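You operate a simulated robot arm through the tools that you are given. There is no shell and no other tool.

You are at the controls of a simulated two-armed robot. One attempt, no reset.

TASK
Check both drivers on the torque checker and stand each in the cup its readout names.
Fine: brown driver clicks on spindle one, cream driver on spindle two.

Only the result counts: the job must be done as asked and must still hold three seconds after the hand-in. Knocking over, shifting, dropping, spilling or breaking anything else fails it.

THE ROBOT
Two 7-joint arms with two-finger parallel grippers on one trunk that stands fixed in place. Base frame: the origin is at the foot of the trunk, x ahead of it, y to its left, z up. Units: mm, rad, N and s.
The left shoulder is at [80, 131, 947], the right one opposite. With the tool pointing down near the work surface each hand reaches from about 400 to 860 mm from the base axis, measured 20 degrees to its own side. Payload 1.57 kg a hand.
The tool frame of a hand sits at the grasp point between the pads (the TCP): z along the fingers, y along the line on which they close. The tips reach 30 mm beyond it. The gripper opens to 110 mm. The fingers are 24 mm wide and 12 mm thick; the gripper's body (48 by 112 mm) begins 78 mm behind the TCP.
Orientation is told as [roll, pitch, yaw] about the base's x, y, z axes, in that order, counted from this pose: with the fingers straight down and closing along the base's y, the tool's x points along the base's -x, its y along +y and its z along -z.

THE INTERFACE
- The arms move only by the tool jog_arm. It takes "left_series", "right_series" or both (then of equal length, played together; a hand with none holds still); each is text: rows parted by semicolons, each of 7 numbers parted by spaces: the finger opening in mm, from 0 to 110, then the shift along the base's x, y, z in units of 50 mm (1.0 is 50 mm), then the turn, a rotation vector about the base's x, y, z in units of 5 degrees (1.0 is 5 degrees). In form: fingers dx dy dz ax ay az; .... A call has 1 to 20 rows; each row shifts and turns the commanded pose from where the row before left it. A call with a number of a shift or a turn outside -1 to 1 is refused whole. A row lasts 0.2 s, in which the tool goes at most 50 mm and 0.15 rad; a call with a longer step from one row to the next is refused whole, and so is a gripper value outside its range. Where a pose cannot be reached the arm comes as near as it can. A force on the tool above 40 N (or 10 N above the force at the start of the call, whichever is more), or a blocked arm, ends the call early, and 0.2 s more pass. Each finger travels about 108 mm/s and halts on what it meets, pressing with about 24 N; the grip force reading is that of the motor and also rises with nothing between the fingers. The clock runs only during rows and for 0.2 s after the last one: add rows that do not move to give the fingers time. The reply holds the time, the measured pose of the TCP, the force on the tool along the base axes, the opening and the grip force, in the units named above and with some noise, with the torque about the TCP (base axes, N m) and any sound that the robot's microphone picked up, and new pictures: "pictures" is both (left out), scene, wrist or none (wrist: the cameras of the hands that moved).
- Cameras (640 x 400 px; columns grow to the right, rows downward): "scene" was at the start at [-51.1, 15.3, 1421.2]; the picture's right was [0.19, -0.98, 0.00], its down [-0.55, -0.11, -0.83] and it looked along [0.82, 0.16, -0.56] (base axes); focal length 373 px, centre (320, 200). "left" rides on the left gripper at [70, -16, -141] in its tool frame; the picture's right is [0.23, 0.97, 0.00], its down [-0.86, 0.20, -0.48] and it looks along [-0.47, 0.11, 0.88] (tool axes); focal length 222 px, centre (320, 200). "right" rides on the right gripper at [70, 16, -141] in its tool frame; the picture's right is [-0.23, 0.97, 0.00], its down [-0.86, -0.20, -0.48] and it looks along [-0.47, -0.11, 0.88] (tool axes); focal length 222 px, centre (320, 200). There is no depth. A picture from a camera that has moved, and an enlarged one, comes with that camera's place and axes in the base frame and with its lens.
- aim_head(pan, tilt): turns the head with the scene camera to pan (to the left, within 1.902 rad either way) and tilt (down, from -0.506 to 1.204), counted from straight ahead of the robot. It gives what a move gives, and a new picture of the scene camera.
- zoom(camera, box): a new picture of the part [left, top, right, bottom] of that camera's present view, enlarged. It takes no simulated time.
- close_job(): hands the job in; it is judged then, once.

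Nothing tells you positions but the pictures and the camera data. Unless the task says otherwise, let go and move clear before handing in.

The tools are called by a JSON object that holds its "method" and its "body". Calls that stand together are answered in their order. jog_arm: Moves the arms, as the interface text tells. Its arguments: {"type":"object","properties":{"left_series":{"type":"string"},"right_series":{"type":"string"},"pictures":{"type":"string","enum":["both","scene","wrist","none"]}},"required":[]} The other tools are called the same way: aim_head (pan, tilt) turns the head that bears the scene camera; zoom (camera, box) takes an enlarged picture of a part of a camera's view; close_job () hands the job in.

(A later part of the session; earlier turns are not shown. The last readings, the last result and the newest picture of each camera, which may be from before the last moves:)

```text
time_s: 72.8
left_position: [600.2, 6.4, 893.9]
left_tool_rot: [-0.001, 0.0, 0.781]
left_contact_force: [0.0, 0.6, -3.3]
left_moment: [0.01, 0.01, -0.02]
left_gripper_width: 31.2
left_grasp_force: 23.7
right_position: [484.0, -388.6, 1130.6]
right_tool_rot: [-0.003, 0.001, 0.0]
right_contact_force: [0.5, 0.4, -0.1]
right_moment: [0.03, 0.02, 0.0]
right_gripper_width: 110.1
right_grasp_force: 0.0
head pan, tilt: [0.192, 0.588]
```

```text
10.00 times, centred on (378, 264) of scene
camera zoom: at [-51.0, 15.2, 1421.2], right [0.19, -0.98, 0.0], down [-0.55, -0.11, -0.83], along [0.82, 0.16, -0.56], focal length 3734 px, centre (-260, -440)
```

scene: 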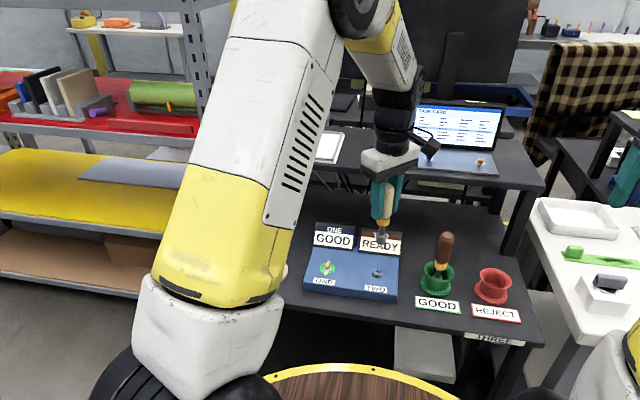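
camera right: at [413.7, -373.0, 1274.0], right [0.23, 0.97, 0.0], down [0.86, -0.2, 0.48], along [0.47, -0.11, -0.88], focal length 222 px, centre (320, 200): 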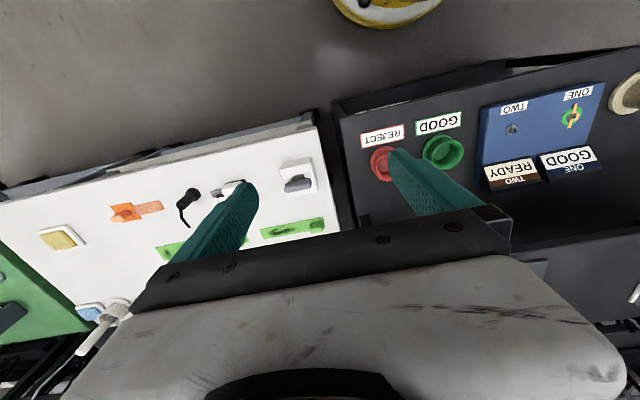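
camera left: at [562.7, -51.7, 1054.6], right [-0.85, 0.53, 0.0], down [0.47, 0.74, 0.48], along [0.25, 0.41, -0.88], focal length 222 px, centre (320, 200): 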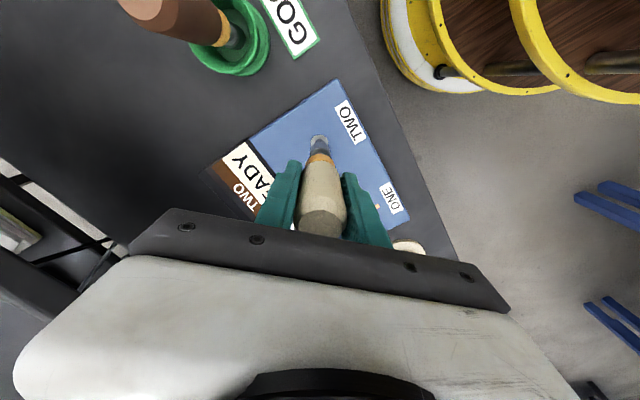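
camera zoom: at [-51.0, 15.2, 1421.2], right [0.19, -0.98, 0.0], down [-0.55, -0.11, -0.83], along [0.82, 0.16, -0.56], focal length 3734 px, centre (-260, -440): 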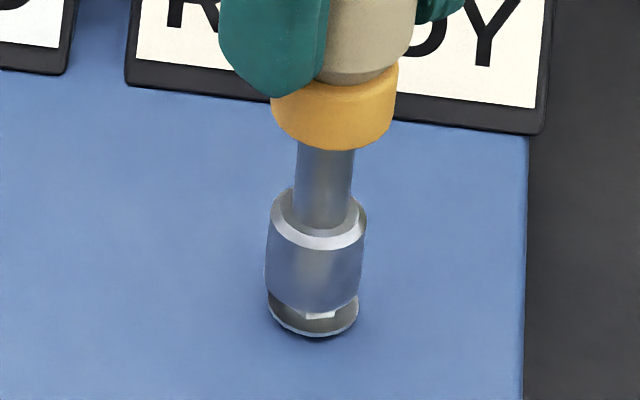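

There's a slight sideways drift of about 1 mm. I'll check with the other views before going further.

{"method": "zoom", "body": {"camera": "right", "box": [490, 100, 570, 150]}}

{"method": "zoom", "body": {"camera": "left", "box": [295, 125, 345, 165]}}

```text
8.00 times, centred on (530, 125) of right
camera zoom: at [413.9, -372.9, 1273.9], right [0.23, 0.97, 0.0], down [0.86, -0.2, 0.48], along [0.47, -0.11, -0.88], focal length 1777 px, centre (-1360, 800)
```

zoom: 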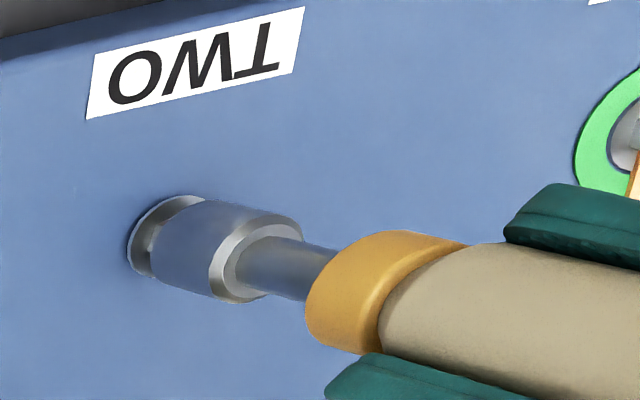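

```text
10.00 times, centred on (320, 145) of left
camera zoom: at [562.5, -52.8, 1034.7], right [-0.85, 0.53, 0.0], down [0.47, 0.74, 0.48], along [0.25, 0.41, -0.88], focal length 2221 px, centre (320, 750)
```

zoom: 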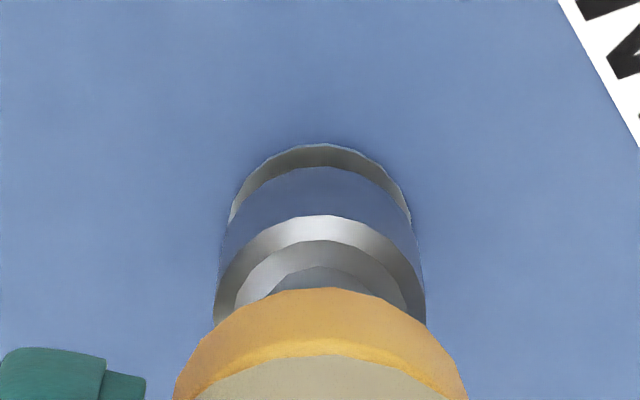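

I'll apply about (-0.3, -0.85) mm and continue lowering gently.

{"method": "jog_arm", "body": {"left_series": "0 -0.006 -0.017 0 0 0 0;0 0 0 -0.03 0 0 0;0 0 0 -0.03 0 0 0;0 0 0 0 0 0 0", "pictures": "none"}}

{"method": "zoom", "body": {"camera": "scene", "box": [358, 244, 398, 284]}}

{"method": "zoom", "body": {"camera": "left", "box": [295, 125, 345, 165]}}

```text
time_s: 73.8
left_position: [600.2, 4.5, 891.0]
left_tool_rot: [0.0, -0.001, 0.781]
left_contact_force: [0.9, -0.2, -2.9]
left_moment: [-0.01, -0.01, -0.02]
left_gripper_width: 31.1
left_grasp_force: 24.3
right_position: [484.5, -389.5, 1131.7]
right_tool_rot: [-0.002, 0.0, 0.001]
right_contact_force: [0.1, 0.4, -0.1]
right_moment: [0.01, -0.01, -0.04]
right_gripper_width: 110.0
right_grasp_force: 0.0
head pan, tilt: [0.192, 0.588]
```

```text
10.00 times, centred on (378, 264) of scene
camera zoom: at [-51.0, 15.2, 1421.2], right [0.19, -0.98, 0.0], down [-0.55, -0.11, -0.83], along [0.82, 0.16, -0.56], focal length 3734 px, centre (-260, -440)
```

zoom: 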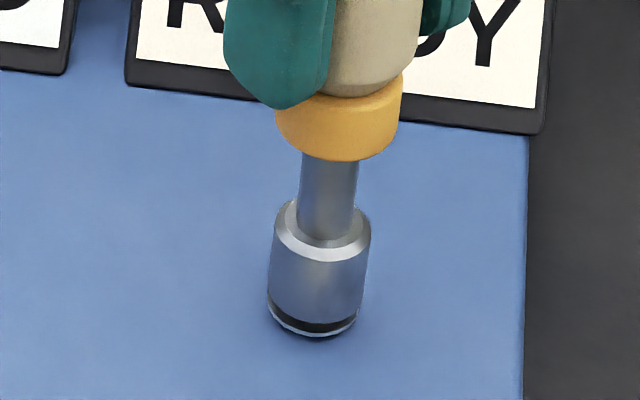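

```text
10.00 times, centred on (320, 145) of left
camera zoom: at [561.6, -54.0, 1032.3], right [-0.85, 0.53, 0.0], down [0.47, 0.74, 0.48], along [0.25, 0.41, -0.88], focal length 2221 px, centre (320, 750)
```

zoom: 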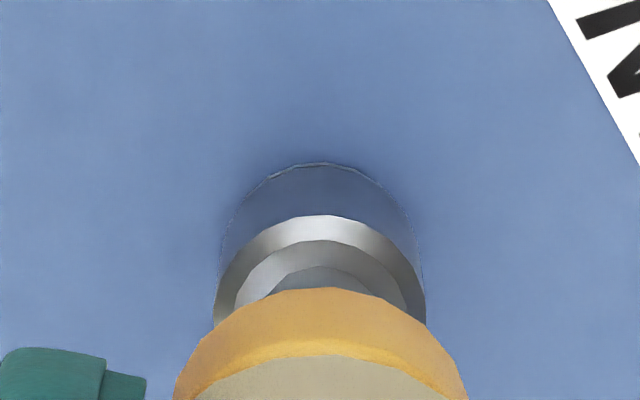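

The socket is going over the hex cleanly, with about 3.5 mm left. I'll continue to the seat.

{"method": "jog_arm", "body": {"left_series": "0 0 0 -0.03 0 0 0;0 0 0 -0.03 0 0 0;0 0 0 0 0 0 0", "pictures": "none"}}

{"method": "zoom", "body": {"camera": "scene", "box": [358, 244, 398, 284]}}

```text
time_s: 74.6
left_position: [600.7, 5.8, 888.3]
left_tool_rot: [0.0, 0.001, 0.782]
left_contact_force: [0.6, -0.8, -2.8]
left_moment: [0.02, -0.01, 0.0]
left_gripper_width: 31.0
left_grasp_force: 24.0
right_position: [484.5, -389.4, 1131.0]
right_tool_rot: [0.0, 0.0, 0.0]
right_contact_force: [-0.4, 0.3, -0.1]
right_moment: [0.02, 0.0, -0.01]
right_gripper_width: 110.1
right_grasp_force: 0.0
head pan, tilt: [0.192, 0.588]
```

```text
10.00 times, centred on (378, 264) of scene
camera zoom: at [-51.0, 15.2, 1421.2], right [0.19, -0.98, 0.0], down [-0.55, -0.11, -0.83], along [0.82, 0.16, -0.56], focal length 3734 px, centre (-260, -440)
```

zoom: 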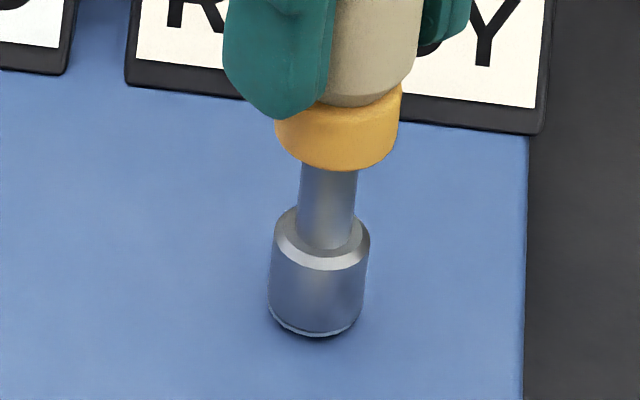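

{"method": "jog_arm", "body": {"left_series": "0 0 0 -0.03 0 0 0;0 0 0 -0.015 0 0 0;0 0 0 0 0 0 0", "pictures": "none"}}

{"method": "zoom", "body": {"camera": "scene", "box": [358, 244, 398, 284]}}

```text
time_s: 75.4
left_position: [601.3, 4.6, 887.0]
left_tool_rot: [-0.003, -0.001, 0.782]
left_contact_force: [-5.1, 3.2, 26.3]
left_moment: [0.32, 0.49, -0.08]
left_gripper_width: 31.0
left_grasp_force: 24.5
right_position: [482.3, -389.0, 1132.2]
right_tool_rot: [-0.001, -0.001, -0.001]
right_contact_force: [0.1, -0.2, -0.4]
right_moment: [0.04, 0.0, -0.01]
right_gripper_width: 110.2
right_grasp_force: 0.0
head pan, tilt: [0.192, 0.588]
```

```text
10.00 times, centred on (378, 264) of scene
camera zoom: at [-52.1, 15.3, 1421.2], right [0.19, -0.98, 0.0], down [-0.54, -0.11, -0.83], along [0.82, 0.16, -0.55], focal length 3734 px, centre (-260, -440)
```

zoom: 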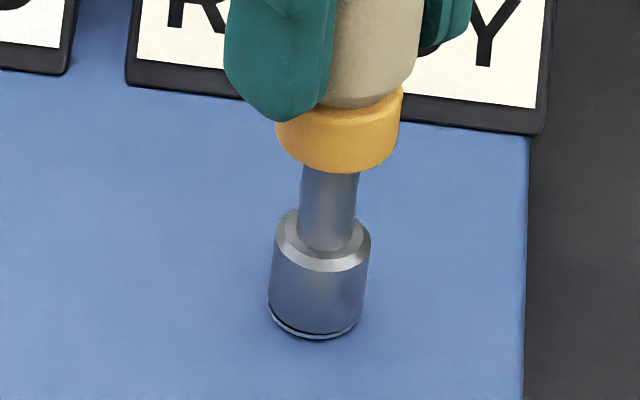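

Seated with 26 N of contact. I'll back off slightly and begin the clockwise turn.

{"method": "jog_arm", "body": {"left_series": "0 0 0 0.012 0 0 0;0 0 0 0 0 0 -0.6;0 0 0 0 0 0 -0.6;0 0 0 0 0 0 -0.6;0 0 0 0 0 0 -0.6;0 0 0 0 0 0 0", "pictures": "none"}}

{"method": "zoom", "body": {"camera": "scene", "box": [300, 210, 430, 310]}}

```text
time_s: 76.8
left_position: [599.5, 4.5, 886.0]
left_tool_rot: [-0.003, -0.001, 0.57]
left_contact_force: [2.2, -0.3, 22.9]
left_moment: [0.18, -0.23, -0.02]
left_gripper_width: 30.9
left_grasp_force: 23.5
right_position: [483.8, -388.7, 1131.1]
right_tool_rot: [0.0, 0.0, 0.0]
right_contact_force: [0.6, 0.2, 0.0]
right_moment: [-0.01, 0.0, 0.02]
right_gripper_width: 110.2
right_grasp_force: 0.1
head pan, tilt: [0.192, 0.588]
```

```text
4.00 times, centred on (365, 260) of scene
camera zoom: at [-51.6, 15.1, 1421.2], right [0.19, -0.98, 0.0], down [-0.54, -0.11, -0.83], along [0.82, 0.16, -0.55], focal length 1494 px, centre (140, -40)
```

zoom: 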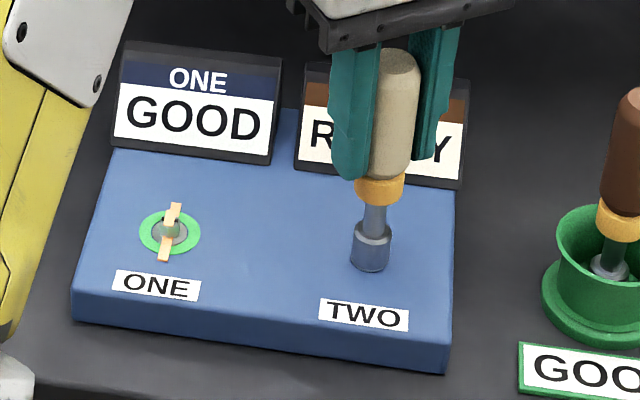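

Turning with no torque yet. I'll continue clockwise.

{"method": "jog_arm", "body": {"left_series": "0 0 0 0.004 0 0 -0.8;0 0 0 0 0 0 -0.8;0 0 0 0 0 0 -0.8;0 0 0 0 0 0 -0.8;0 0 0 0 0 0 -0.8;0 0 0 0 0 0 -0.8;0 0 0 0 0 0 -0.8;0 0 0 0 0 0 0", "pictures": "none"}}

{"method": "zoom", "body": {"camera": "scene", "box": [300, 210, 430, 310]}}

```text
time_s: 78.6
left_position: [599.6, 5.3, 886.3]
left_tool_rot: [0.0, 0.001, 0.08]
left_contact_force: [-1.1, -3.5, 7.9]
left_moment: [-0.3, 0.13, 0.01]
left_gripper_width: 31.0
left_grasp_force: 24.3
right_position: [484.2, -389.3, 1130.5]
right_tool_rot: [-0.003, 0.001, -0.001]
right_contact_force: [0.5, -0.7, -0.6]
right_moment: [0.0, 0.0, 0.02]
right_gripper_width: 110.1
right_grasp_force: 0.1
head pan, tilt: [0.192, 0.588]
```

```text
4.00 times, centred on (365, 260) of scene
camera zoom: at [-51.4, 15.1, 1421.2], right [0.19, -0.98, 0.0], down [-0.54, -0.11, -0.83], along [0.82, 0.16, -0.56], focal length 1494 px, centre (140, -40)
```

zoom: 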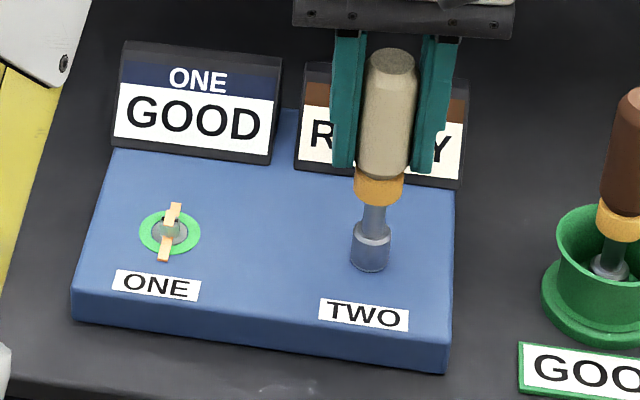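

Forty degrees turned so far with light contact. I'll continue with a touch more downward pressure.

{"method": "jog_arm", "body": {"left_series": "0 0 0 -0.006 0 0 -0.8;0 0 0 0 0 0 -0.8;0 0 0 0 0 0 -0.8;0 0 0 0 0 0 -0.8;0 0 0 0 0 0 -0.8;0 0 0 0 0 0 -0.8;0 0 0 0 0 0 -0.8;0 0 0 0 0 0 0", "pictures": "none"}}

{"method": "zoom", "body": {"camera": "scene", "box": [300, 210, 430, 310]}}

```text
time_s: 80.4
left_position: [599.8, 5.4, 885.5]
left_tool_rot: [-0.002, 0.001, -0.405]
left_contact_force: [0.4, 2.5, 4.5]
left_moment: [0.25, -0.01, -0.01]
left_gripper_width: 30.8
left_grasp_force: 23.7
right_position: [483.6, -388.4, 1131.4]
right_tool_rot: [0.001, 0.0, 0.001]
right_contact_force: [0.4, 0.3, 0.3]
right_moment: [0.03, 0.0, -0.02]
right_gripper_width: 110.2
right_grasp_force: 0.0
head pan, tilt: [0.192, 0.588]
```

```text
4.00 times, centred on (365, 260) of scene
camera zoom: at [-51.2, 15.3, 1421.2], right [0.19, -0.98, 0.0], down [-0.54, -0.11, -0.83], along [0.82, 0.16, -0.56], focal length 1494 px, centre (140, -40)
```

zoom: 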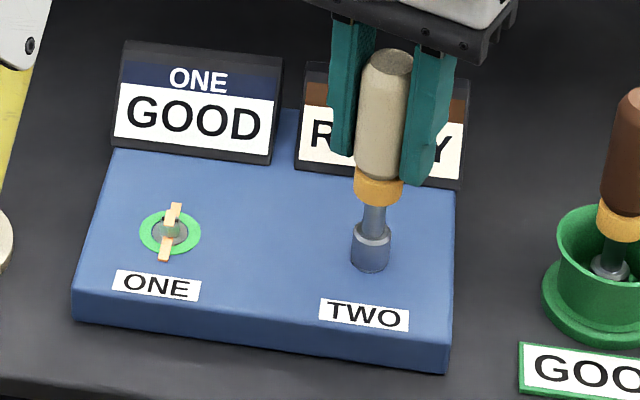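

At 68 degrees there's still no torque. I'll continue with slight extra pressure.

{"method": "jog_arm", "body": {"left_series": "0 0 0 -0.01 0 0 -0.8;0 0 0 0 0 0 -0.8;0 0 0 0 0 0 -0.8;0 0 0 0 0 0 -0.8;0 0 0 -0.006 0 0 -0.8;0 0 0 0 0 0 -0.8;0 0 0 0 0 0 -0.8;0 0 0 0 0 0 -0.8;0 0 0 0 0 0 0", "pictures": "none"}}

{"method": "zoom", "body": {"camera": "scene", "box": [300, 210, 430, 310]}}

```text
time_s: 82.4
left_position: [600.3, 4.6, 885.3]
left_tool_rot: [0.001, 0.0, -0.965]
left_contact_force: [0.6, -0.8, -2.5]
left_moment: [-0.02, -0.01, 0.04]
left_gripper_width: 30.8
left_grasp_force: 23.5
right_position: [484.2, -390.5, 1131.1]
right_tool_rot: [-0.001, 0.0, -0.001]
right_contact_force: [-0.8, 0.0, 0.1]
right_moment: [0.03, 0.02, 0.01]
right_gripper_width: 109.9
right_grasp_force: 0.1
head pan, tilt: [0.192, 0.588]
```

```text
4.00 times, centred on (365, 260) of scene
camera zoom: at [-51.0, 15.2, 1421.2], right [0.19, -0.98, 0.0], down [-0.55, -0.11, -0.83], along [0.82, 0.16, -0.56], focal length 1494 px, centre (140, -40)
```

zoom: 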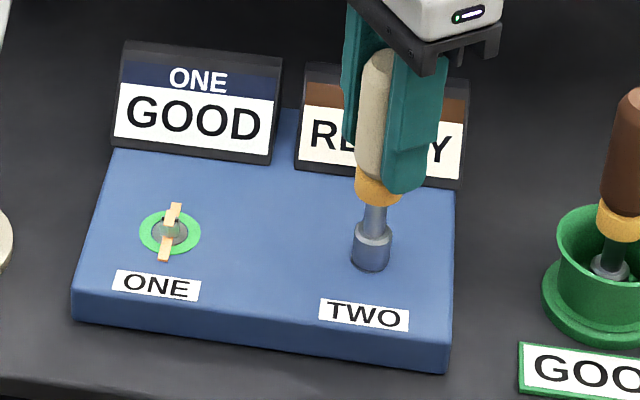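

At 100 degrees the contact has unloaded. I'll press back down and check seating before continuing.

{"method": "jog_arm", "body": {"left_series": "0 0 0 -0.015 0 0 0;0 0 0 -0.015 0 0 0;0 0 0 0 0 0 0", "pictures": "none"}}

{"method": "zoom", "body": {"camera": "scene", "box": [358, 244, 398, 284]}}

```text
time_s: 83.2
left_position: [600.7, 4.6, 885.6]
left_tool_rot: [0.002, -0.001, -0.964]
left_contact_force: [-3.0, 2.4, 15.6]
left_moment: [0.14, 0.26, 0.02]
left_gripper_width: 30.6
left_grasp_force: 24.0
right_position: [483.3, -389.4, 1132.1]
right_tool_rot: [0.001, 0.0, 0.0]
right_contact_force: [-0.4, 0.9, 0.1]
right_moment: [0.02, 0.02, -0.03]
right_gripper_width: 110.0
right_grasp_force: 0.0
head pan, tilt: [0.192, 0.588]
```

```text
10.00 times, centred on (378, 264) of scene
camera zoom: at [-51.6, 15.3, 1421.2], right [0.19, -0.98, 0.0], down [-0.54, -0.11, -0.83], along [0.82, 0.16, -0.55], focal length 3734 px, centre (-260, -440)
```

zoom: 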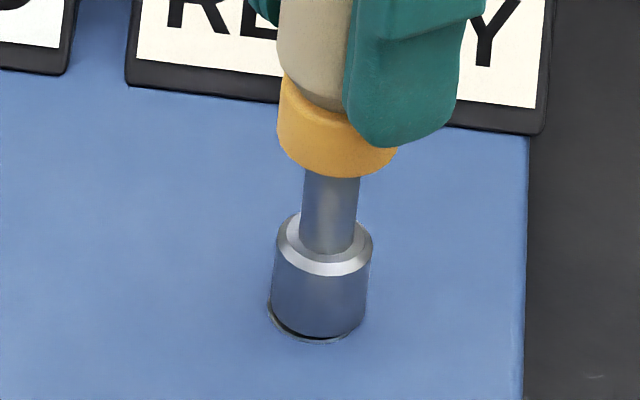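

Reseated with about 16 N. I'll continue clockwise in smaller steps.

{"method": "jog_arm", "body": {"left_series": "0 0 0 0 0 0 -0.7;0 0 0 0 0 0 -0.7;0 0 0 0 0 0 -0.7;0 0 0 0 0 0 -0.7;0 0 0 0 0 0 0", "pictures": "none"}}

{"method": "zoom", "body": {"camera": "scene", "box": [300, 210, 430, 310]}}

```text
time_s: 84.4
left_position: [599.7, 3.9, 884.7]
left_tool_rot: [0.002, -0.002, -1.211]
left_contact_force: [4.0, -1.8, 21.5]
left_moment: [-0.16, -0.23, 0.01]
left_gripper_width: 30.9
left_grasp_force: 24.3
right_position: [483.8, -389.1, 1132.2]
right_tool_rot: [0.002, -0.001, 0.0]
right_contact_force: [-0.2, 0.4, -0.6]
right_moment: [0.0, 0.02, 0.01]
right_gripper_width: 110.1
right_grasp_force: 0.1
head pan, tilt: [0.192, 0.588]
```

```text
4.00 times, centred on (365, 260) of scene
camera zoom: at [-51.5, 15.1, 1421.2], right [0.19, -0.98, 0.0], down [-0.54, -0.11, -0.83], along [0.82, 0.16, -0.55], focal length 1494 px, centre (140, -40)
```

zoom: 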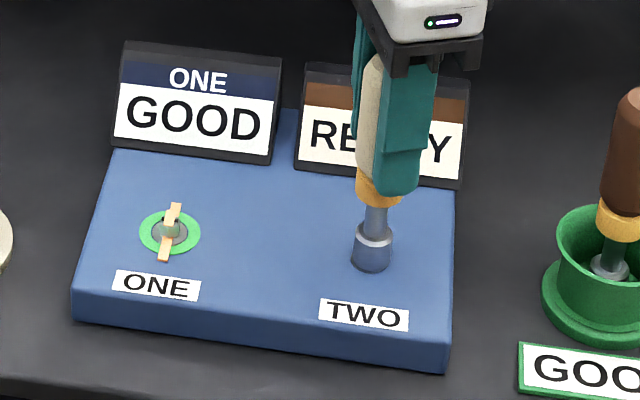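

{"method": "jog_arm", "body": {"left_series": "0 0 0 0 0 0 -0.6;0 0 0 0 0 0 -0.6;0 0 0 0 0 0 -0.6;0 0 0 0 0 0 0", "pictures": "none"}}

{"method": "zoom", "body": {"camera": "scene", "box": [300, 210, 430, 310]}}

```text
time_s: 85.4
left_position: [599.1, 4.5, 884.3]
left_tool_rot: [0.0, -0.002, -1.366]
left_contact_force: [2.1, -0.9, 29.0]
left_moment: [-0.02, -0.3, 0.12]
left_gripper_width: 31.0
left_grasp_force: 23.6
right_position: [482.6, -388.0, 1132.7]
right_tool_rot: [-0.001, 0.001, 0.0]
right_contact_force: [0.2, 0.6, 0.5]
right_moment: [0.04, 0.0, -0.01]
right_gripper_width: 110.1
right_grasp_force: 0.0
head pan, tilt: [0.192, 0.588]
```

```text
4.00 times, centred on (365, 260) of scene
camera zoom: at [-51.9, 15.2, 1421.2], right [0.19, -0.98, 0.0], down [-0.54, -0.11, -0.83], along [0.82, 0.16, -0.55], focal length 1494 px, centre (140, -40)
```

zoom: 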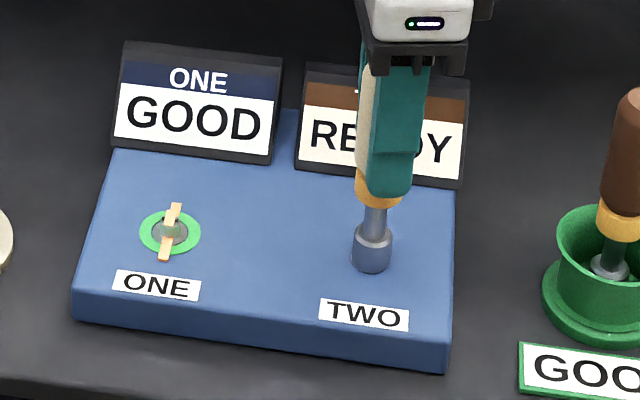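

Torque has started at 0.12 N m with 29 N axial. I'll ease the axial load a little and continue in small steps.

{"method": "jog_arm", "body": {"left_series": "0 0 0 0.012 0 0 -0.4;0 0 0 0 0 0 -0.4;0 0 0 0 0 0 0", "pictures": "none"}}

{"method": "zoom", "body": {"camera": "scene", "box": [300, 210, 430, 310]}}

```text
time_s: 86.2
left_position: [599.7, 5.2, 883.9]
left_tool_rot: [-0.001, 0.0, -1.437]
left_contact_force: [-4.5, -4.5, 20.0]
left_moment: [-0.3, 0.32, 0.12]
left_gripper_width: 31.1
left_grasp_force: 24.2
right_position: [483.5, -387.5, 1131.7]
right_tool_rot: [-0.001, -0.001, -0.001]
right_contact_force: [0.8, -0.1, 0.2]
right_moment: [-0.03, 0.04, -0.01]
right_gripper_width: 110.0
right_grasp_force: 0.0
head pan, tilt: [0.192, 0.588]
```

```text
4.00 times, centred on (365, 260) of scene
camera zoom: at [-51.9, 15.1, 1421.2], right [0.19, -0.98, 0.0], down [-0.54, -0.11, -0.83], along [0.82, 0.16, -0.55], focal length 1494 px, centre (140, -40)
```

zoom: 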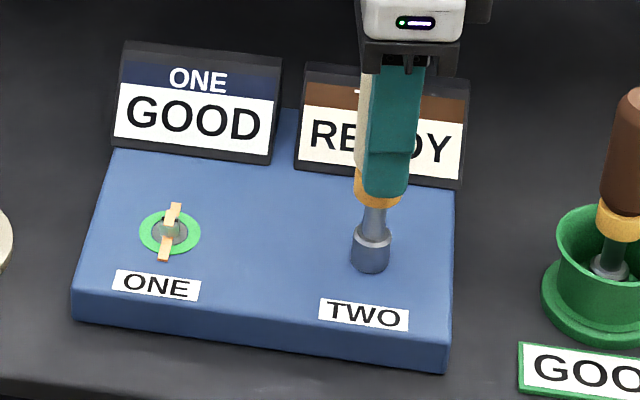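

{"method": "jog_arm", "body": {"left_series": "0 0.006 0.006 0 0 0 -0.4;0 0 0 0 0 0 -0.4;0 0 0 0 0 0 0", "pictures": "none"}}

{"method": "zoom", "body": {"camera": "scene", "box": [300, 210, 430, 310]}}

```text
time_s: 87.0
left_position: [599.9, 6.6, 884.3]
left_tool_rot: [-0.001, 0.001, -1.507]
left_contact_force: [-7.0, -4.6, 19.8]
left_moment: [-0.35, 0.59, 0.22]
left_gripper_width: 31.1
left_grasp_force: 24.4
right_position: [482.7, -388.5, 1131.2]
right_tool_rot: [0.001, 0.001, 0.0]
right_contact_force: [0.6, 0.4, 0.0]
right_moment: [-0.03, -0.01, 0.01]
right_gripper_width: 109.9
right_grasp_force: 0.0
head pan, tilt: [0.192, 0.588]
```

```text
4.00 times, centred on (365, 260) of scene
camera zoom: at [-51.9, 15.0, 1421.2], right [0.19, -0.98, 0.0], down [-0.54, -0.11, -0.83], along [0.82, 0.16, -0.55], focal length 1494 px, centre (140, -40)
```

zoom: 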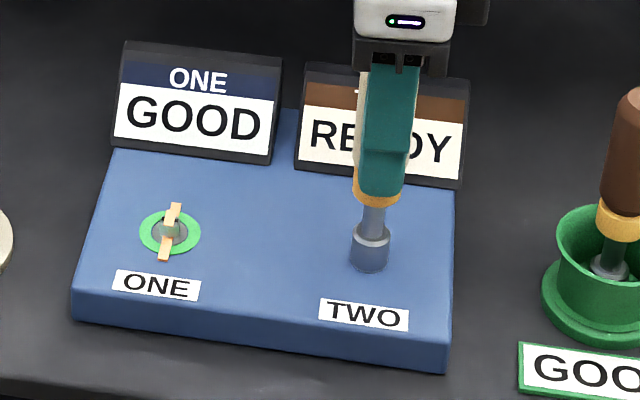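

Torque is 0.22 N m and rising. I'll relieve the side load slightly and continue.

{"method": "jog_arm", "body": {"left_series": "0 -0.014 -0.01 0 0 0 -0.4;0 0 0 0 0 0 -0.4;0 0 0 0 0 0 0", "pictures": "none"}}

{"method": "zoom", "body": {"camera": "scene", "box": [300, 210, 430, 310]}}

```text
time_s: 87.8
left_position: [599.7, 5.6, 884.3]
left_tool_rot: [-0.001, 0.001, -1.574]
left_contact_force: [1.3, 2.2, 11.3]
left_moment: [0.24, -0.16, 0.24]
left_gripper_width: 30.9
left_grasp_force: 24.5
right_position: [483.8, -389.6, 1131.3]
right_tool_rot: [-0.001, -0.001, 0.002]
right_contact_force: [0.5, 0.2, -0.3]
right_moment: [-0.01, 0.01, -0.01]
right_gripper_width: 110.2
right_grasp_force: 0.0
head pan, tilt: [0.192, 0.588]
```

```text
4.00 times, centred on (365, 260) of scene
camera zoom: at [-51.3, 15.3, 1421.2], right [0.19, -0.98, 0.0], down [-0.54, -0.11, -0.83], along [0.82, 0.16, -0.56], focal length 1494 px, centre (140, -40)
```

zoom: 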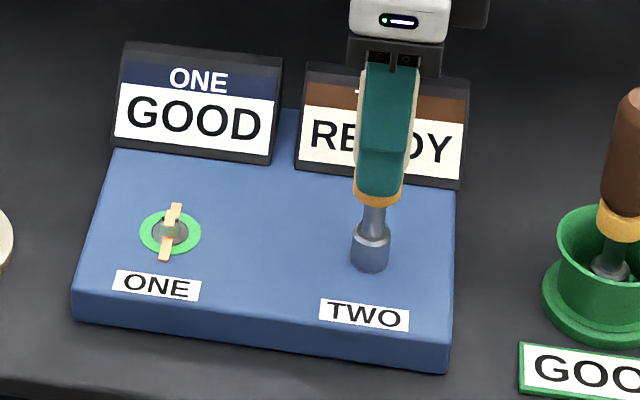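

Torque is 0.24 N m at 135 degrees of turn. I'll continue.

{"method": "jog_arm", "body": {"left_series": "0 0 0 -0.004 0 0 -0.4;0 0 0 0 0 0 -0.4;0 0 0 0 0 0 0", "pictures": "none"}}

{"method": "zoom", "body": {"camera": "scene", "box": [300, 210, 430, 310]}}

```text
time_s: 88.6
left_position: [598.6, 4.2, 884.0]
left_tool_rot: [0.0, 0.001, -1.644]
left_contact_force: [1.9, 2.7, 9.2]
left_moment: [0.26, -0.3, 0.04]
left_gripper_width: 30.8
left_grasp_force: 24.1
right_position: [483.5, -389.0, 1131.9]
right_tool_rot: [0.002, 0.0, 0.0]
right_contact_force: [0.0, -0.8, -0.5]
right_moment: [0.0, 0.01, 0.02]
right_gripper_width: 109.7
right_grasp_force: 0.1
head pan, tilt: [0.192, 0.588]
```

```text
4.00 times, centred on (365, 260) of scene
camera zoom: at [-51.2, 15.3, 1421.2], right [0.19, -0.98, 0.0], down [-0.54, -0.11, -0.83], along [0.82, 0.16, -0.56], focal length 1494 px, centre (140, -40)
```

zoom: 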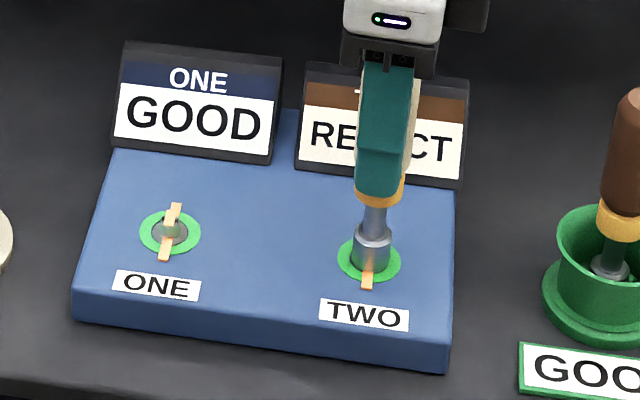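

Readout TWO changed and reads "RE…CT", with the torque released. I'll lift off and read it fully.

{"method": "jog_arm", "body": {"left_series": "0 0 0 0.05 0 0 0;0 0 0 0.15 0 0 0;0 0 0 0.3 0 0 0;0 0 0 0.5 0 0 0;0 0 0 0.5 0 0 0;0 0 0 0.5 0 0 0;0 0 0 0.5 0 0 0;0 0 0 0 0 0 0", "pictures": "both"}}

{"method": "zoom", "body": {"camera": "scene", "box": [300, 160, 520, 330]}}

{"method": "zoom", "body": {"camera": "right", "box": [460, 80, 620, 190]}}

```text
time_s: 90.4
left_position: [599.0, 3.7, 1008.7]
left_tool_rot: [0.002, 0.002, -1.644]
left_contact_force: [0.0, 0.0, -1.8]
left_moment: [0.01, 0.0, 0.0]
left_gripper_width: 31.0
left_grasp_force: 24.6
right_position: [484.4, -389.0, 1131.9]
right_tool_rot: [-0.001, 0.0, 0.001]
right_contact_force: [-0.7, -0.4, -0.1]
right_moment: [0.07, 0.0, -0.01]
right_gripper_width: 109.8
right_grasp_force: 0.1
head pan, tilt: [0.192, 0.588]
camera left: at [587.6, 76.5, 1151.0], right [0.99, 0.16, 0.0], down [0.14, -0.87, 0.48], along [0.07, -0.47, -0.88], focal length 222 px, centre (320, 200)
```

scene: 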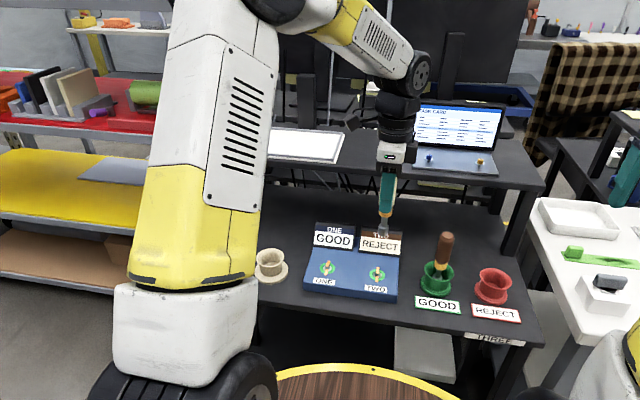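
left: 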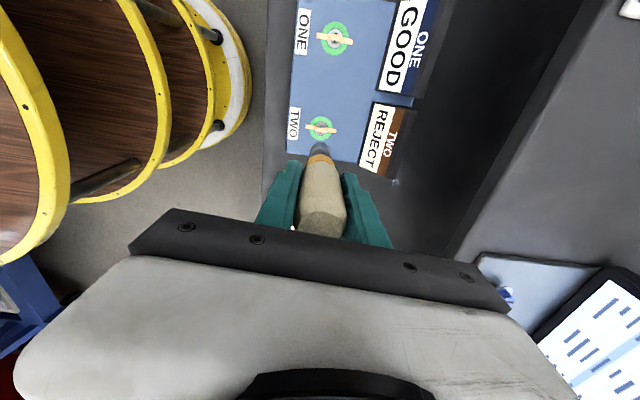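

```text
2.35 times, centred on (410, 245) of scene
camera zoom: at [-51.0, 15.2, 1421.2], right [0.19, -0.98, 0.0], down [-0.55, -0.11, -0.83], along [0.82, 0.16, -0.56], focal length 878 px, centre (108, 94)
```

zoom: 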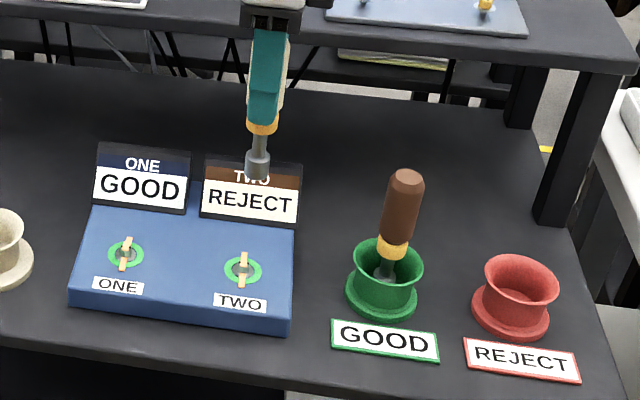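

```text
3.64 times, centred on (540, 135) of right
camera zoom: at [413.9, -372.9, 1273.9], right [0.23, 0.97, 0.0], down [0.86, -0.2, 0.48], along [0.47, -0.11, -0.88], focal length 808 px, centre (-480, 436)
```

zoom: 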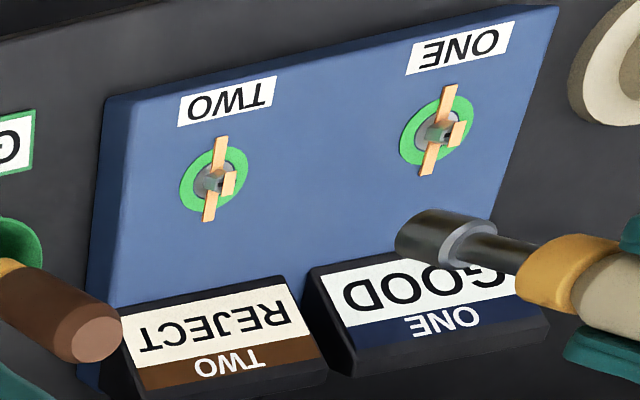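

Readout TWO says REJECT for the cream driver, so it goes in the red cup. I'll raise it well above the brown driver, unwind the wrist and carry it across while tucking the right arm further away.

{"method": "jog_arm", "body": {"left_series": "0 0 0 0.3 0 0 0.9;0 0 0 0.4 0 0 0.9;0 0 0 0.4 0 0 0.9;0 0 0 0.2 0 0 0.9;0 0.024 -0.25 0 0 0 0.95;0 0.024 -0.33 0 0 0 0.95;0 0.024 -0.33 0 0 0 0.95;0 0.024 -0.33 0 0 0 0.95;0 0.024 -0.33 0 0 0 0.95;0 0.024 -0.33 0 0 0 0.95;0 0.024 -0.33 0 0 0 0.95;0 0.024 -0.33 0 0 0 0.95;0 0.024 -0.33 0 0 0 0.95;0 0.024 -0.33 0 0 0 0.95;0 0.024 -0.33 0 0 0 0.95;0 0.024 -0.33 0 0 0 0.95;0 0.024 -0.33 0 0 0 0.95;0 0.024 -0.33 0 0 0 0.95;0 0.024 -0.33 0 0 0 0.95;0 0.024 -0.33 0 0 0 0.95", "right_series": "110 -0.1 -0.1 0 0 0 0;110 -0.2 -0.2 0 0 0 0;110 -0.2 -0.2 0 0 0 0;110 -0.2 -0.2 0 0 0 0;110 -0.2 -0.2 0 0 0 0;110 -0.2 -0.2 0 0 0 0;110 -0.1 -0.1 0 0 0 0;110 0 0 0 0 0 0;110 0 0 0 0 0 0;110 0 0 0 0 0 0;110 0 0 0 0 0 0;110 0 0 0 0 0 0;110 0 0 0 0 0 0;110 0 0 0 0 0 0;110 0 0 0 0 0 0;110 0 0 0 0 0 0;110 0 0 0 0 0 0;110 0 0 0 0 0 0;110 0 0 0 0 0 0;110 0 0 0 0 0 0", "pictures": "both"}}

```text
time_s: 94.6
left_position: [617.5, -256.7, 1073.7]
left_tool_rot: [0.001, 0.001, -0.001]
left_contact_force: [-0.8, 0.9, -2.4]
left_moment: [-0.03, 0.01, 0.01]
left_gripper_width: 30.9
left_grasp_force: 24.4
right_position: [422.8, -447.4, 1130.4]
right_tool_rot: [0.001, 0.0, -0.001]
right_contact_force: [0.9, 0.0, -1.1]
right_moment: [0.01, 0.03, 0.02]
right_gripper_width: 110.0
right_grasp_force: 0.0
head pan, tilt: [0.192, 0.588]
camera right: at [352.9, -432.1, 1274.3], right [0.23, 0.97, 0.0], down [0.86, -0.2, 0.48], along [0.47, -0.11, -0.88], focal length 222 px, centre (320, 200)
camera left: at [548.6, -270.8, 1215.3], right [-0.23, 0.97, 0.0], down [0.86, 0.2, 0.48], along [0.47, 0.11, -0.88], focal length 222 px, centre (320, 200)
```

scene: 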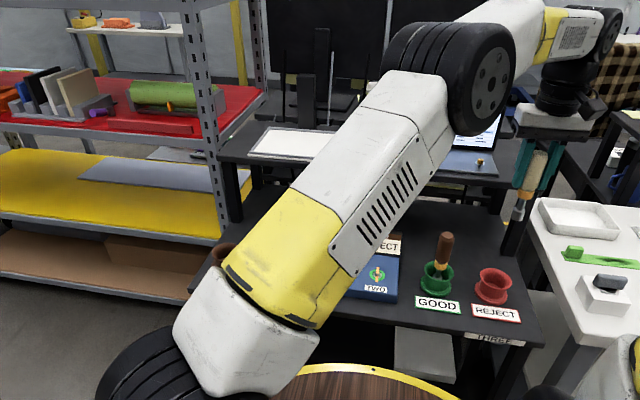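
right: 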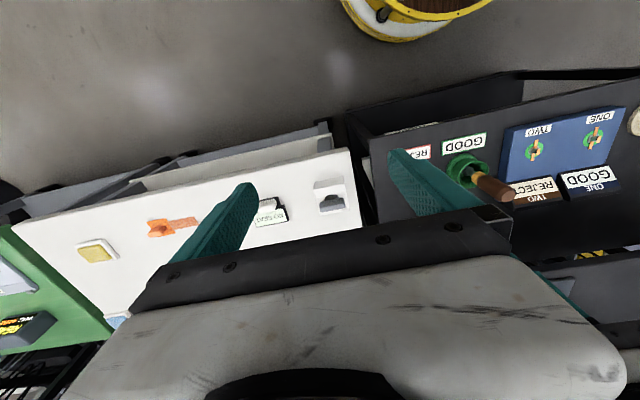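
left: 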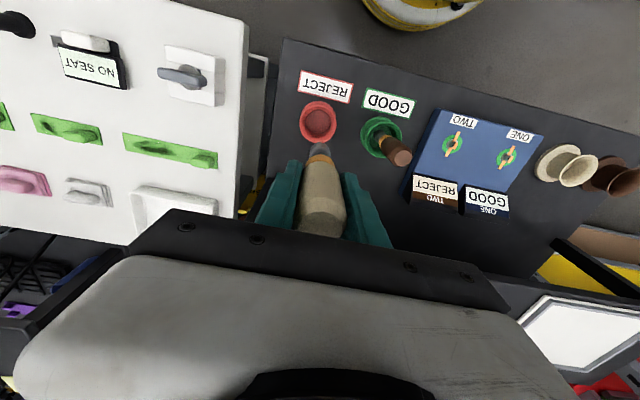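

The left hand is above the REJECT cup with the wrist unwound. I'll check centring over the cup.

{"method": "zoom", "body": {"camera": "left", "box": [220, 60, 420, 185]}}

{"method": "zoom", "body": {"camera": "scene", "box": [410, 150, 570, 330]}}

```text
3.20 times, centred on (320, 122) of left
camera zoom: at [548.6, -270.8, 1215.3], right [-0.23, 0.97, 0.0], down [0.86, 0.2, 0.48], along [0.47, 0.11, -0.88], focal length 711 px, centre (320, 448)
```

zoom: 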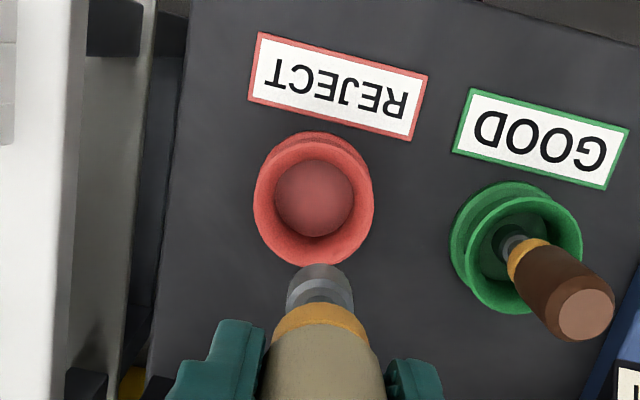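

```text
2.22 times, centred on (490, 240) of scene
camera zoom: at [-51.1, 15.3, 1421.2], right [0.19, -0.98, 0.0], down [-0.55, -0.11, -0.83], along [0.82, 0.16, -0.56], focal length 830 px, centre (-58, 111)
```

zoom: 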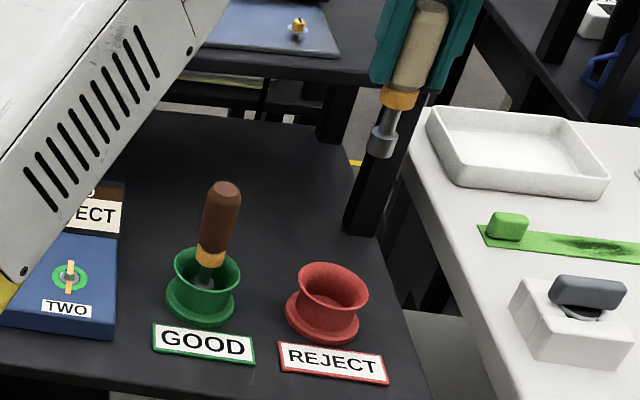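

The cup is about (+2.3, -2.8) mm from the tool axis. I'll correct and lower partway.

{"method": "jog_arm", "body": {"left_series": "0 0.046 -0.056 -0.3 0 0 0;0 0 0 -0.5 0 0 0;0 0 0 -0.5 0 0 0;0 0 0 -0.5 0 0 0;0 0 0 -0.5 0 0 0;0 0 0 -0.4 0 0 0;0 0 0 -0.2 0 0 0;0 0 0 0 0 0 0", "pictures": "both"}}

{"method": "zoom", "body": {"camera": "left", "box": [220, 60, 420, 185]}}

{"method": "zoom", "body": {"camera": "scene", "box": [420, 190, 550, 330]}}

```text
time_s: 96.4
left_position: [620.9, -259.6, 930.1]
left_tool_rot: [0.001, 0.001, -0.003]
left_contact_force: [0.2, -0.4, -2.6]
left_moment: [0.01, -0.01, 0.0]
left_gripper_width: 30.9
left_grasp_force: 24.3
right_position: [422.5, -447.4, 1131.8]
right_tool_rot: [-0.001, -0.001, -0.001]
right_contact_force: [-0.4, -0.1, -0.4]
right_moment: [0.02, 0.0, 0.0]
right_gripper_width: 110.2
right_grasp_force: 0.0
head pan, tilt: [0.192, 0.588]
camera left: at [551.9, -273.4, 1069.9], right [-0.22, 0.97, 0.0], down [0.86, 0.2, 0.48], along [0.47, 0.11, -0.88], focal length 222 px, centre (320, 200)
```

scene: 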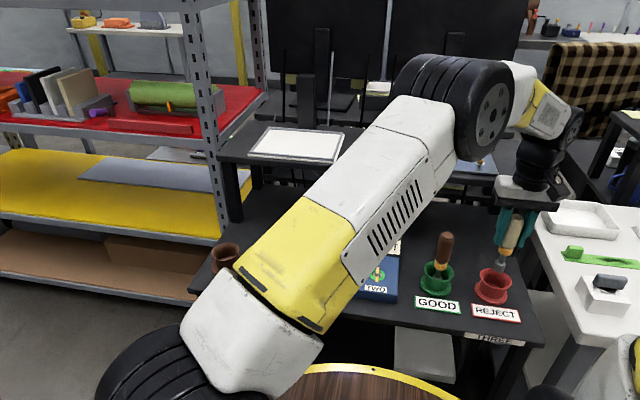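
left: 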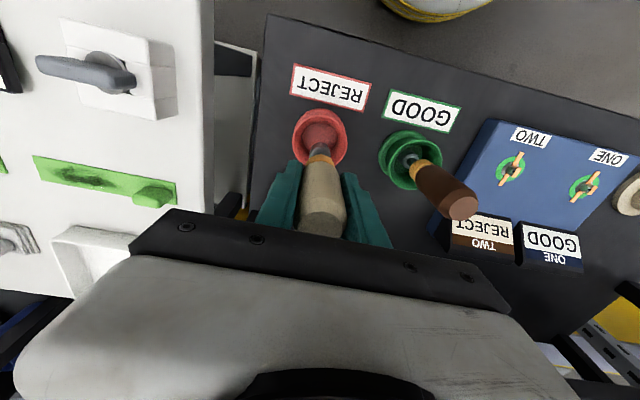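

```text
3.20 times, centred on (320, 122) of left
camera zoom: at [551.9, -273.4, 1069.9], right [-0.22, 0.97, 0.0], down [0.86, 0.2, 0.48], along [0.47, 0.11, -0.88], focal length 711 px, centre (320, 448)
```

zoom: 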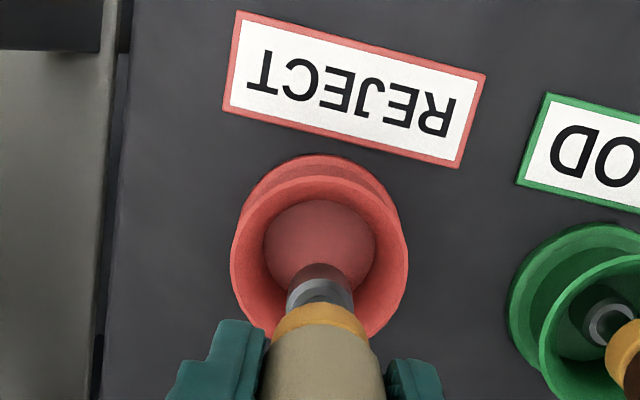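

```text
2.86 times, centred on (485, 260) of scene
camera zoom: at [-51.0, 15.1, 1421.2], right [0.19, -0.98, 0.0], down [-0.55, -0.11, -0.83], along [0.82, 0.16, -0.56], focal length 1067 px, centre (-151, 29)
```

zoom: 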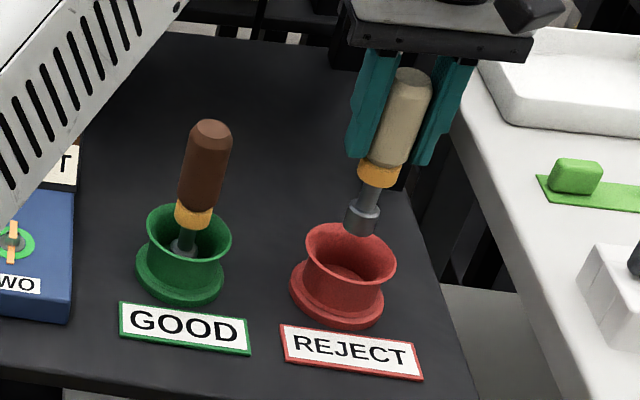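

The cup is centred under the driver to within 2 mm. I'll lower into the cup, slowing near the floor.

{"method": "jog_arm", "body": {"left_series": "0 -0.02 0 -0.3 0 0 0;0 0 0 -0.3 0 0 0;0 0 0 -0.3 0 0 0;0 0 0 -0.2 0 0 0;0 0 0 -0.1 0 0 0;0 0 0 0 0 0 0", "pictures": "none"}}

{"method": "zoom", "body": {"camera": "scene", "box": [440, 210, 540, 310]}}

```text
time_s: 97.8
left_position: [619.0, -258.5, 870.4]
left_tool_rot: [0.001, 0.0, -0.003]
left_contact_force: [0.0, -0.1, -3.1]
left_moment: [-0.04, -0.02, 0.02]
left_gripper_width: 31.0
left_grasp_force: 23.4
right_position: [423.3, -448.1, 1131.4]
right_tool_rot: [0.0, -0.001, 0.001]
right_contact_force: [-0.1, 0.1, 0.3]
right_moment: [-0.01, 0.02, 0.02]
right_gripper_width: 109.8
right_grasp_force: 0.0
head pan, tilt: [0.192, 0.588]
```

```text
4.00 times, centred on (490, 260) of scene
camera zoom: at [-51.0, 15.1, 1421.2], right [0.19, -0.98, 0.0], down [-0.55, -0.11, -0.83], along [0.82, 0.16, -0.56], focal length 1494 px, centre (-360, -40)
```

zoom: 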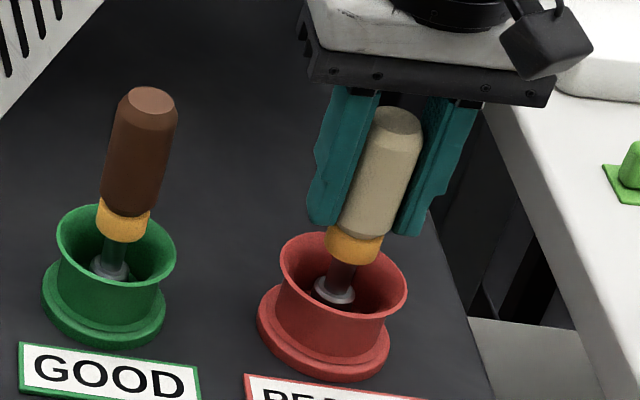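

The driver is in the red cup and close to the floor. I'll lower in 1 mm steps to contact.

{"method": "jog_arm", "body": {"left_series": "0 0 0 -0.03 0 0 0;0 0 0 -0.03 0 0 0;0 0 0 -0.02 0 0 0;0 0 0 0 0 0 0", "pictures": "none"}}

```text
time_s: 98.8
left_position: [619.7, -259.3, 865.3]
left_tool_rot: [-0.001, 0.0, -0.003]
left_contact_force: [0.1, -0.1, -3.1]
left_moment: [0.03, -0.02, 0.01]
left_gripper_width: 30.7
left_grasp_force: 24.3
right_position: [423.2, -449.0, 1131.4]
right_tool_rot: [-0.001, 0.001, 0.0]
right_contact_force: [-0.3, 0.3, 0.9]
right_moment: [0.01, 0.0, 0.02]
right_gripper_width: 110.0
right_grasp_force: 0.1
head pan, tilt: [0.192, 0.588]
```

{"method": "jog_arm", "body": {"left_series": "0 0 0 -0.02 0 0 0;0 0 0 -0.015 0 0 0;0 0 0 0 0 0 0", "pictures": "none"}}

```text
time_s: 99.6
left_position: [620.4, -257.7, 863.8]
left_tool_rot: [-0.003, -0.003, -0.003]
left_contact_force: [1.7, -1.2, 5.5]
left_moment: [-0.1, -0.17, 0.0]
left_gripper_width: 30.8
left_grasp_force: 23.6
right_position: [422.6, -447.5, 1131.4]
right_tool_rot: [0.0, -0.001, -0.001]
right_contact_force: [-0.4, -0.5, -0.2]
right_moment: [-0.03, 0.0, 0.01]
right_gripper_width: 110.0
right_grasp_force: 0.1
head pan, tilt: [0.192, 0.588]
```

The driver rests lightly on the floor at about 8 N. I'll open the fingers slowly.

{"method": "jog_arm", "body": {"left_series": "26 0 0 0.002 0 0 0;33 0 0 0 0 0 0;38 0 0 0 0 0 0;44 0 0 0 0 0 0;52 0 0 0 0 0 0;64 0 0 0 0 0 0;76 0 0 0 0 0 0;76 0 0 0 0 0 0", "pictures": "wrist"}}

{"method": "zoom", "body": {"camera": "scene", "box": [410, 210, 540, 310]}}

{"method": "zoom", "body": {"camera": "left", "box": [220, 90, 420, 240]}}

```text
time_s: 101.4
left_position: [620.3, -258.2, 862.8]
left_tool_rot: [0.001, 0.001, -0.003]
left_contact_force: [1.0, 0.2, 0.0]
left_moment: [0.01, 0.01, -0.01]
left_gripper_width: 75.9
left_grasp_force: 0.2
right_position: [423.4, -448.1, 1131.8]
right_tool_rot: [0.001, 0.001, 0.001]
right_contact_force: [0.3, -0.6, 0.4]
right_moment: [-0.02, -0.03, -0.01]
right_gripper_width: 110.1
right_grasp_force: 0.0
head pan, tilt: [0.192, 0.588]
camera left: at [549.9, -272.8, 1004.6], right [-0.22, 0.97, 0.0], down [0.86, 0.2, 0.48], along [0.47, 0.11, -0.88], focal length 222 px, centre (320, 200)
```

left: 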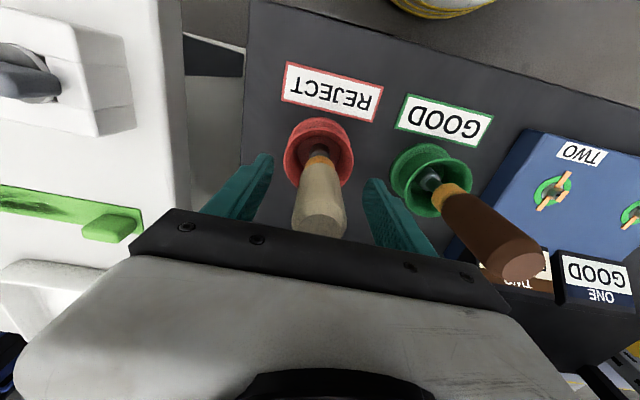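

```text
4.00 times, centred on (475, 260) of scene
camera zoom: at [-51.1, 15.1, 1421.2], right [0.19, -0.98, 0.0], down [-0.55, -0.11, -0.83], along [0.82, 0.16, -0.56], focal length 1494 px, centre (-300, -40)
```

zoom: 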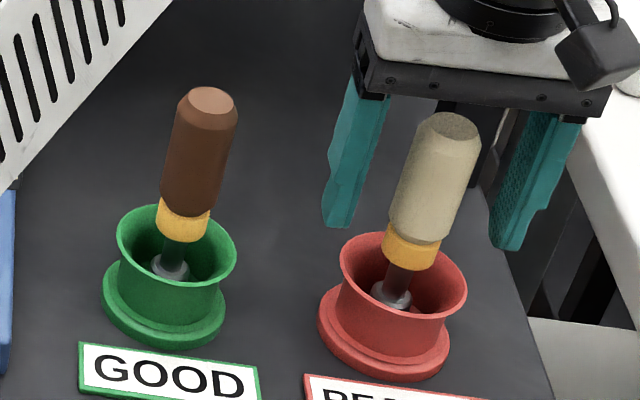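

```text
2.67 times, centred on (320, 165) of left
camera zoom: at [549.9, -272.8, 1004.6], right [-0.22, 0.97, 0.0], down [0.86, 0.2, 0.48], along [0.47, 0.11, -0.88], focal length 592 px, centre (320, 293)
```

zoom: 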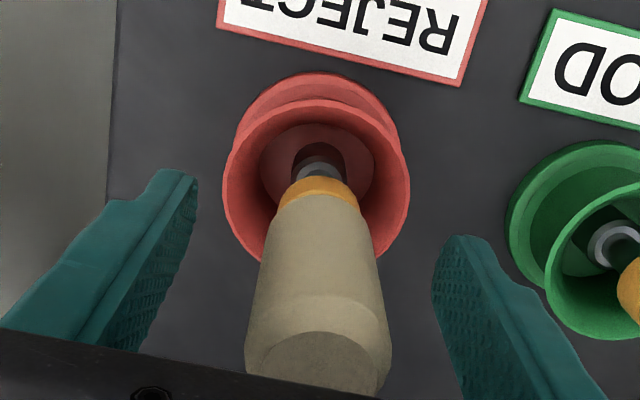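

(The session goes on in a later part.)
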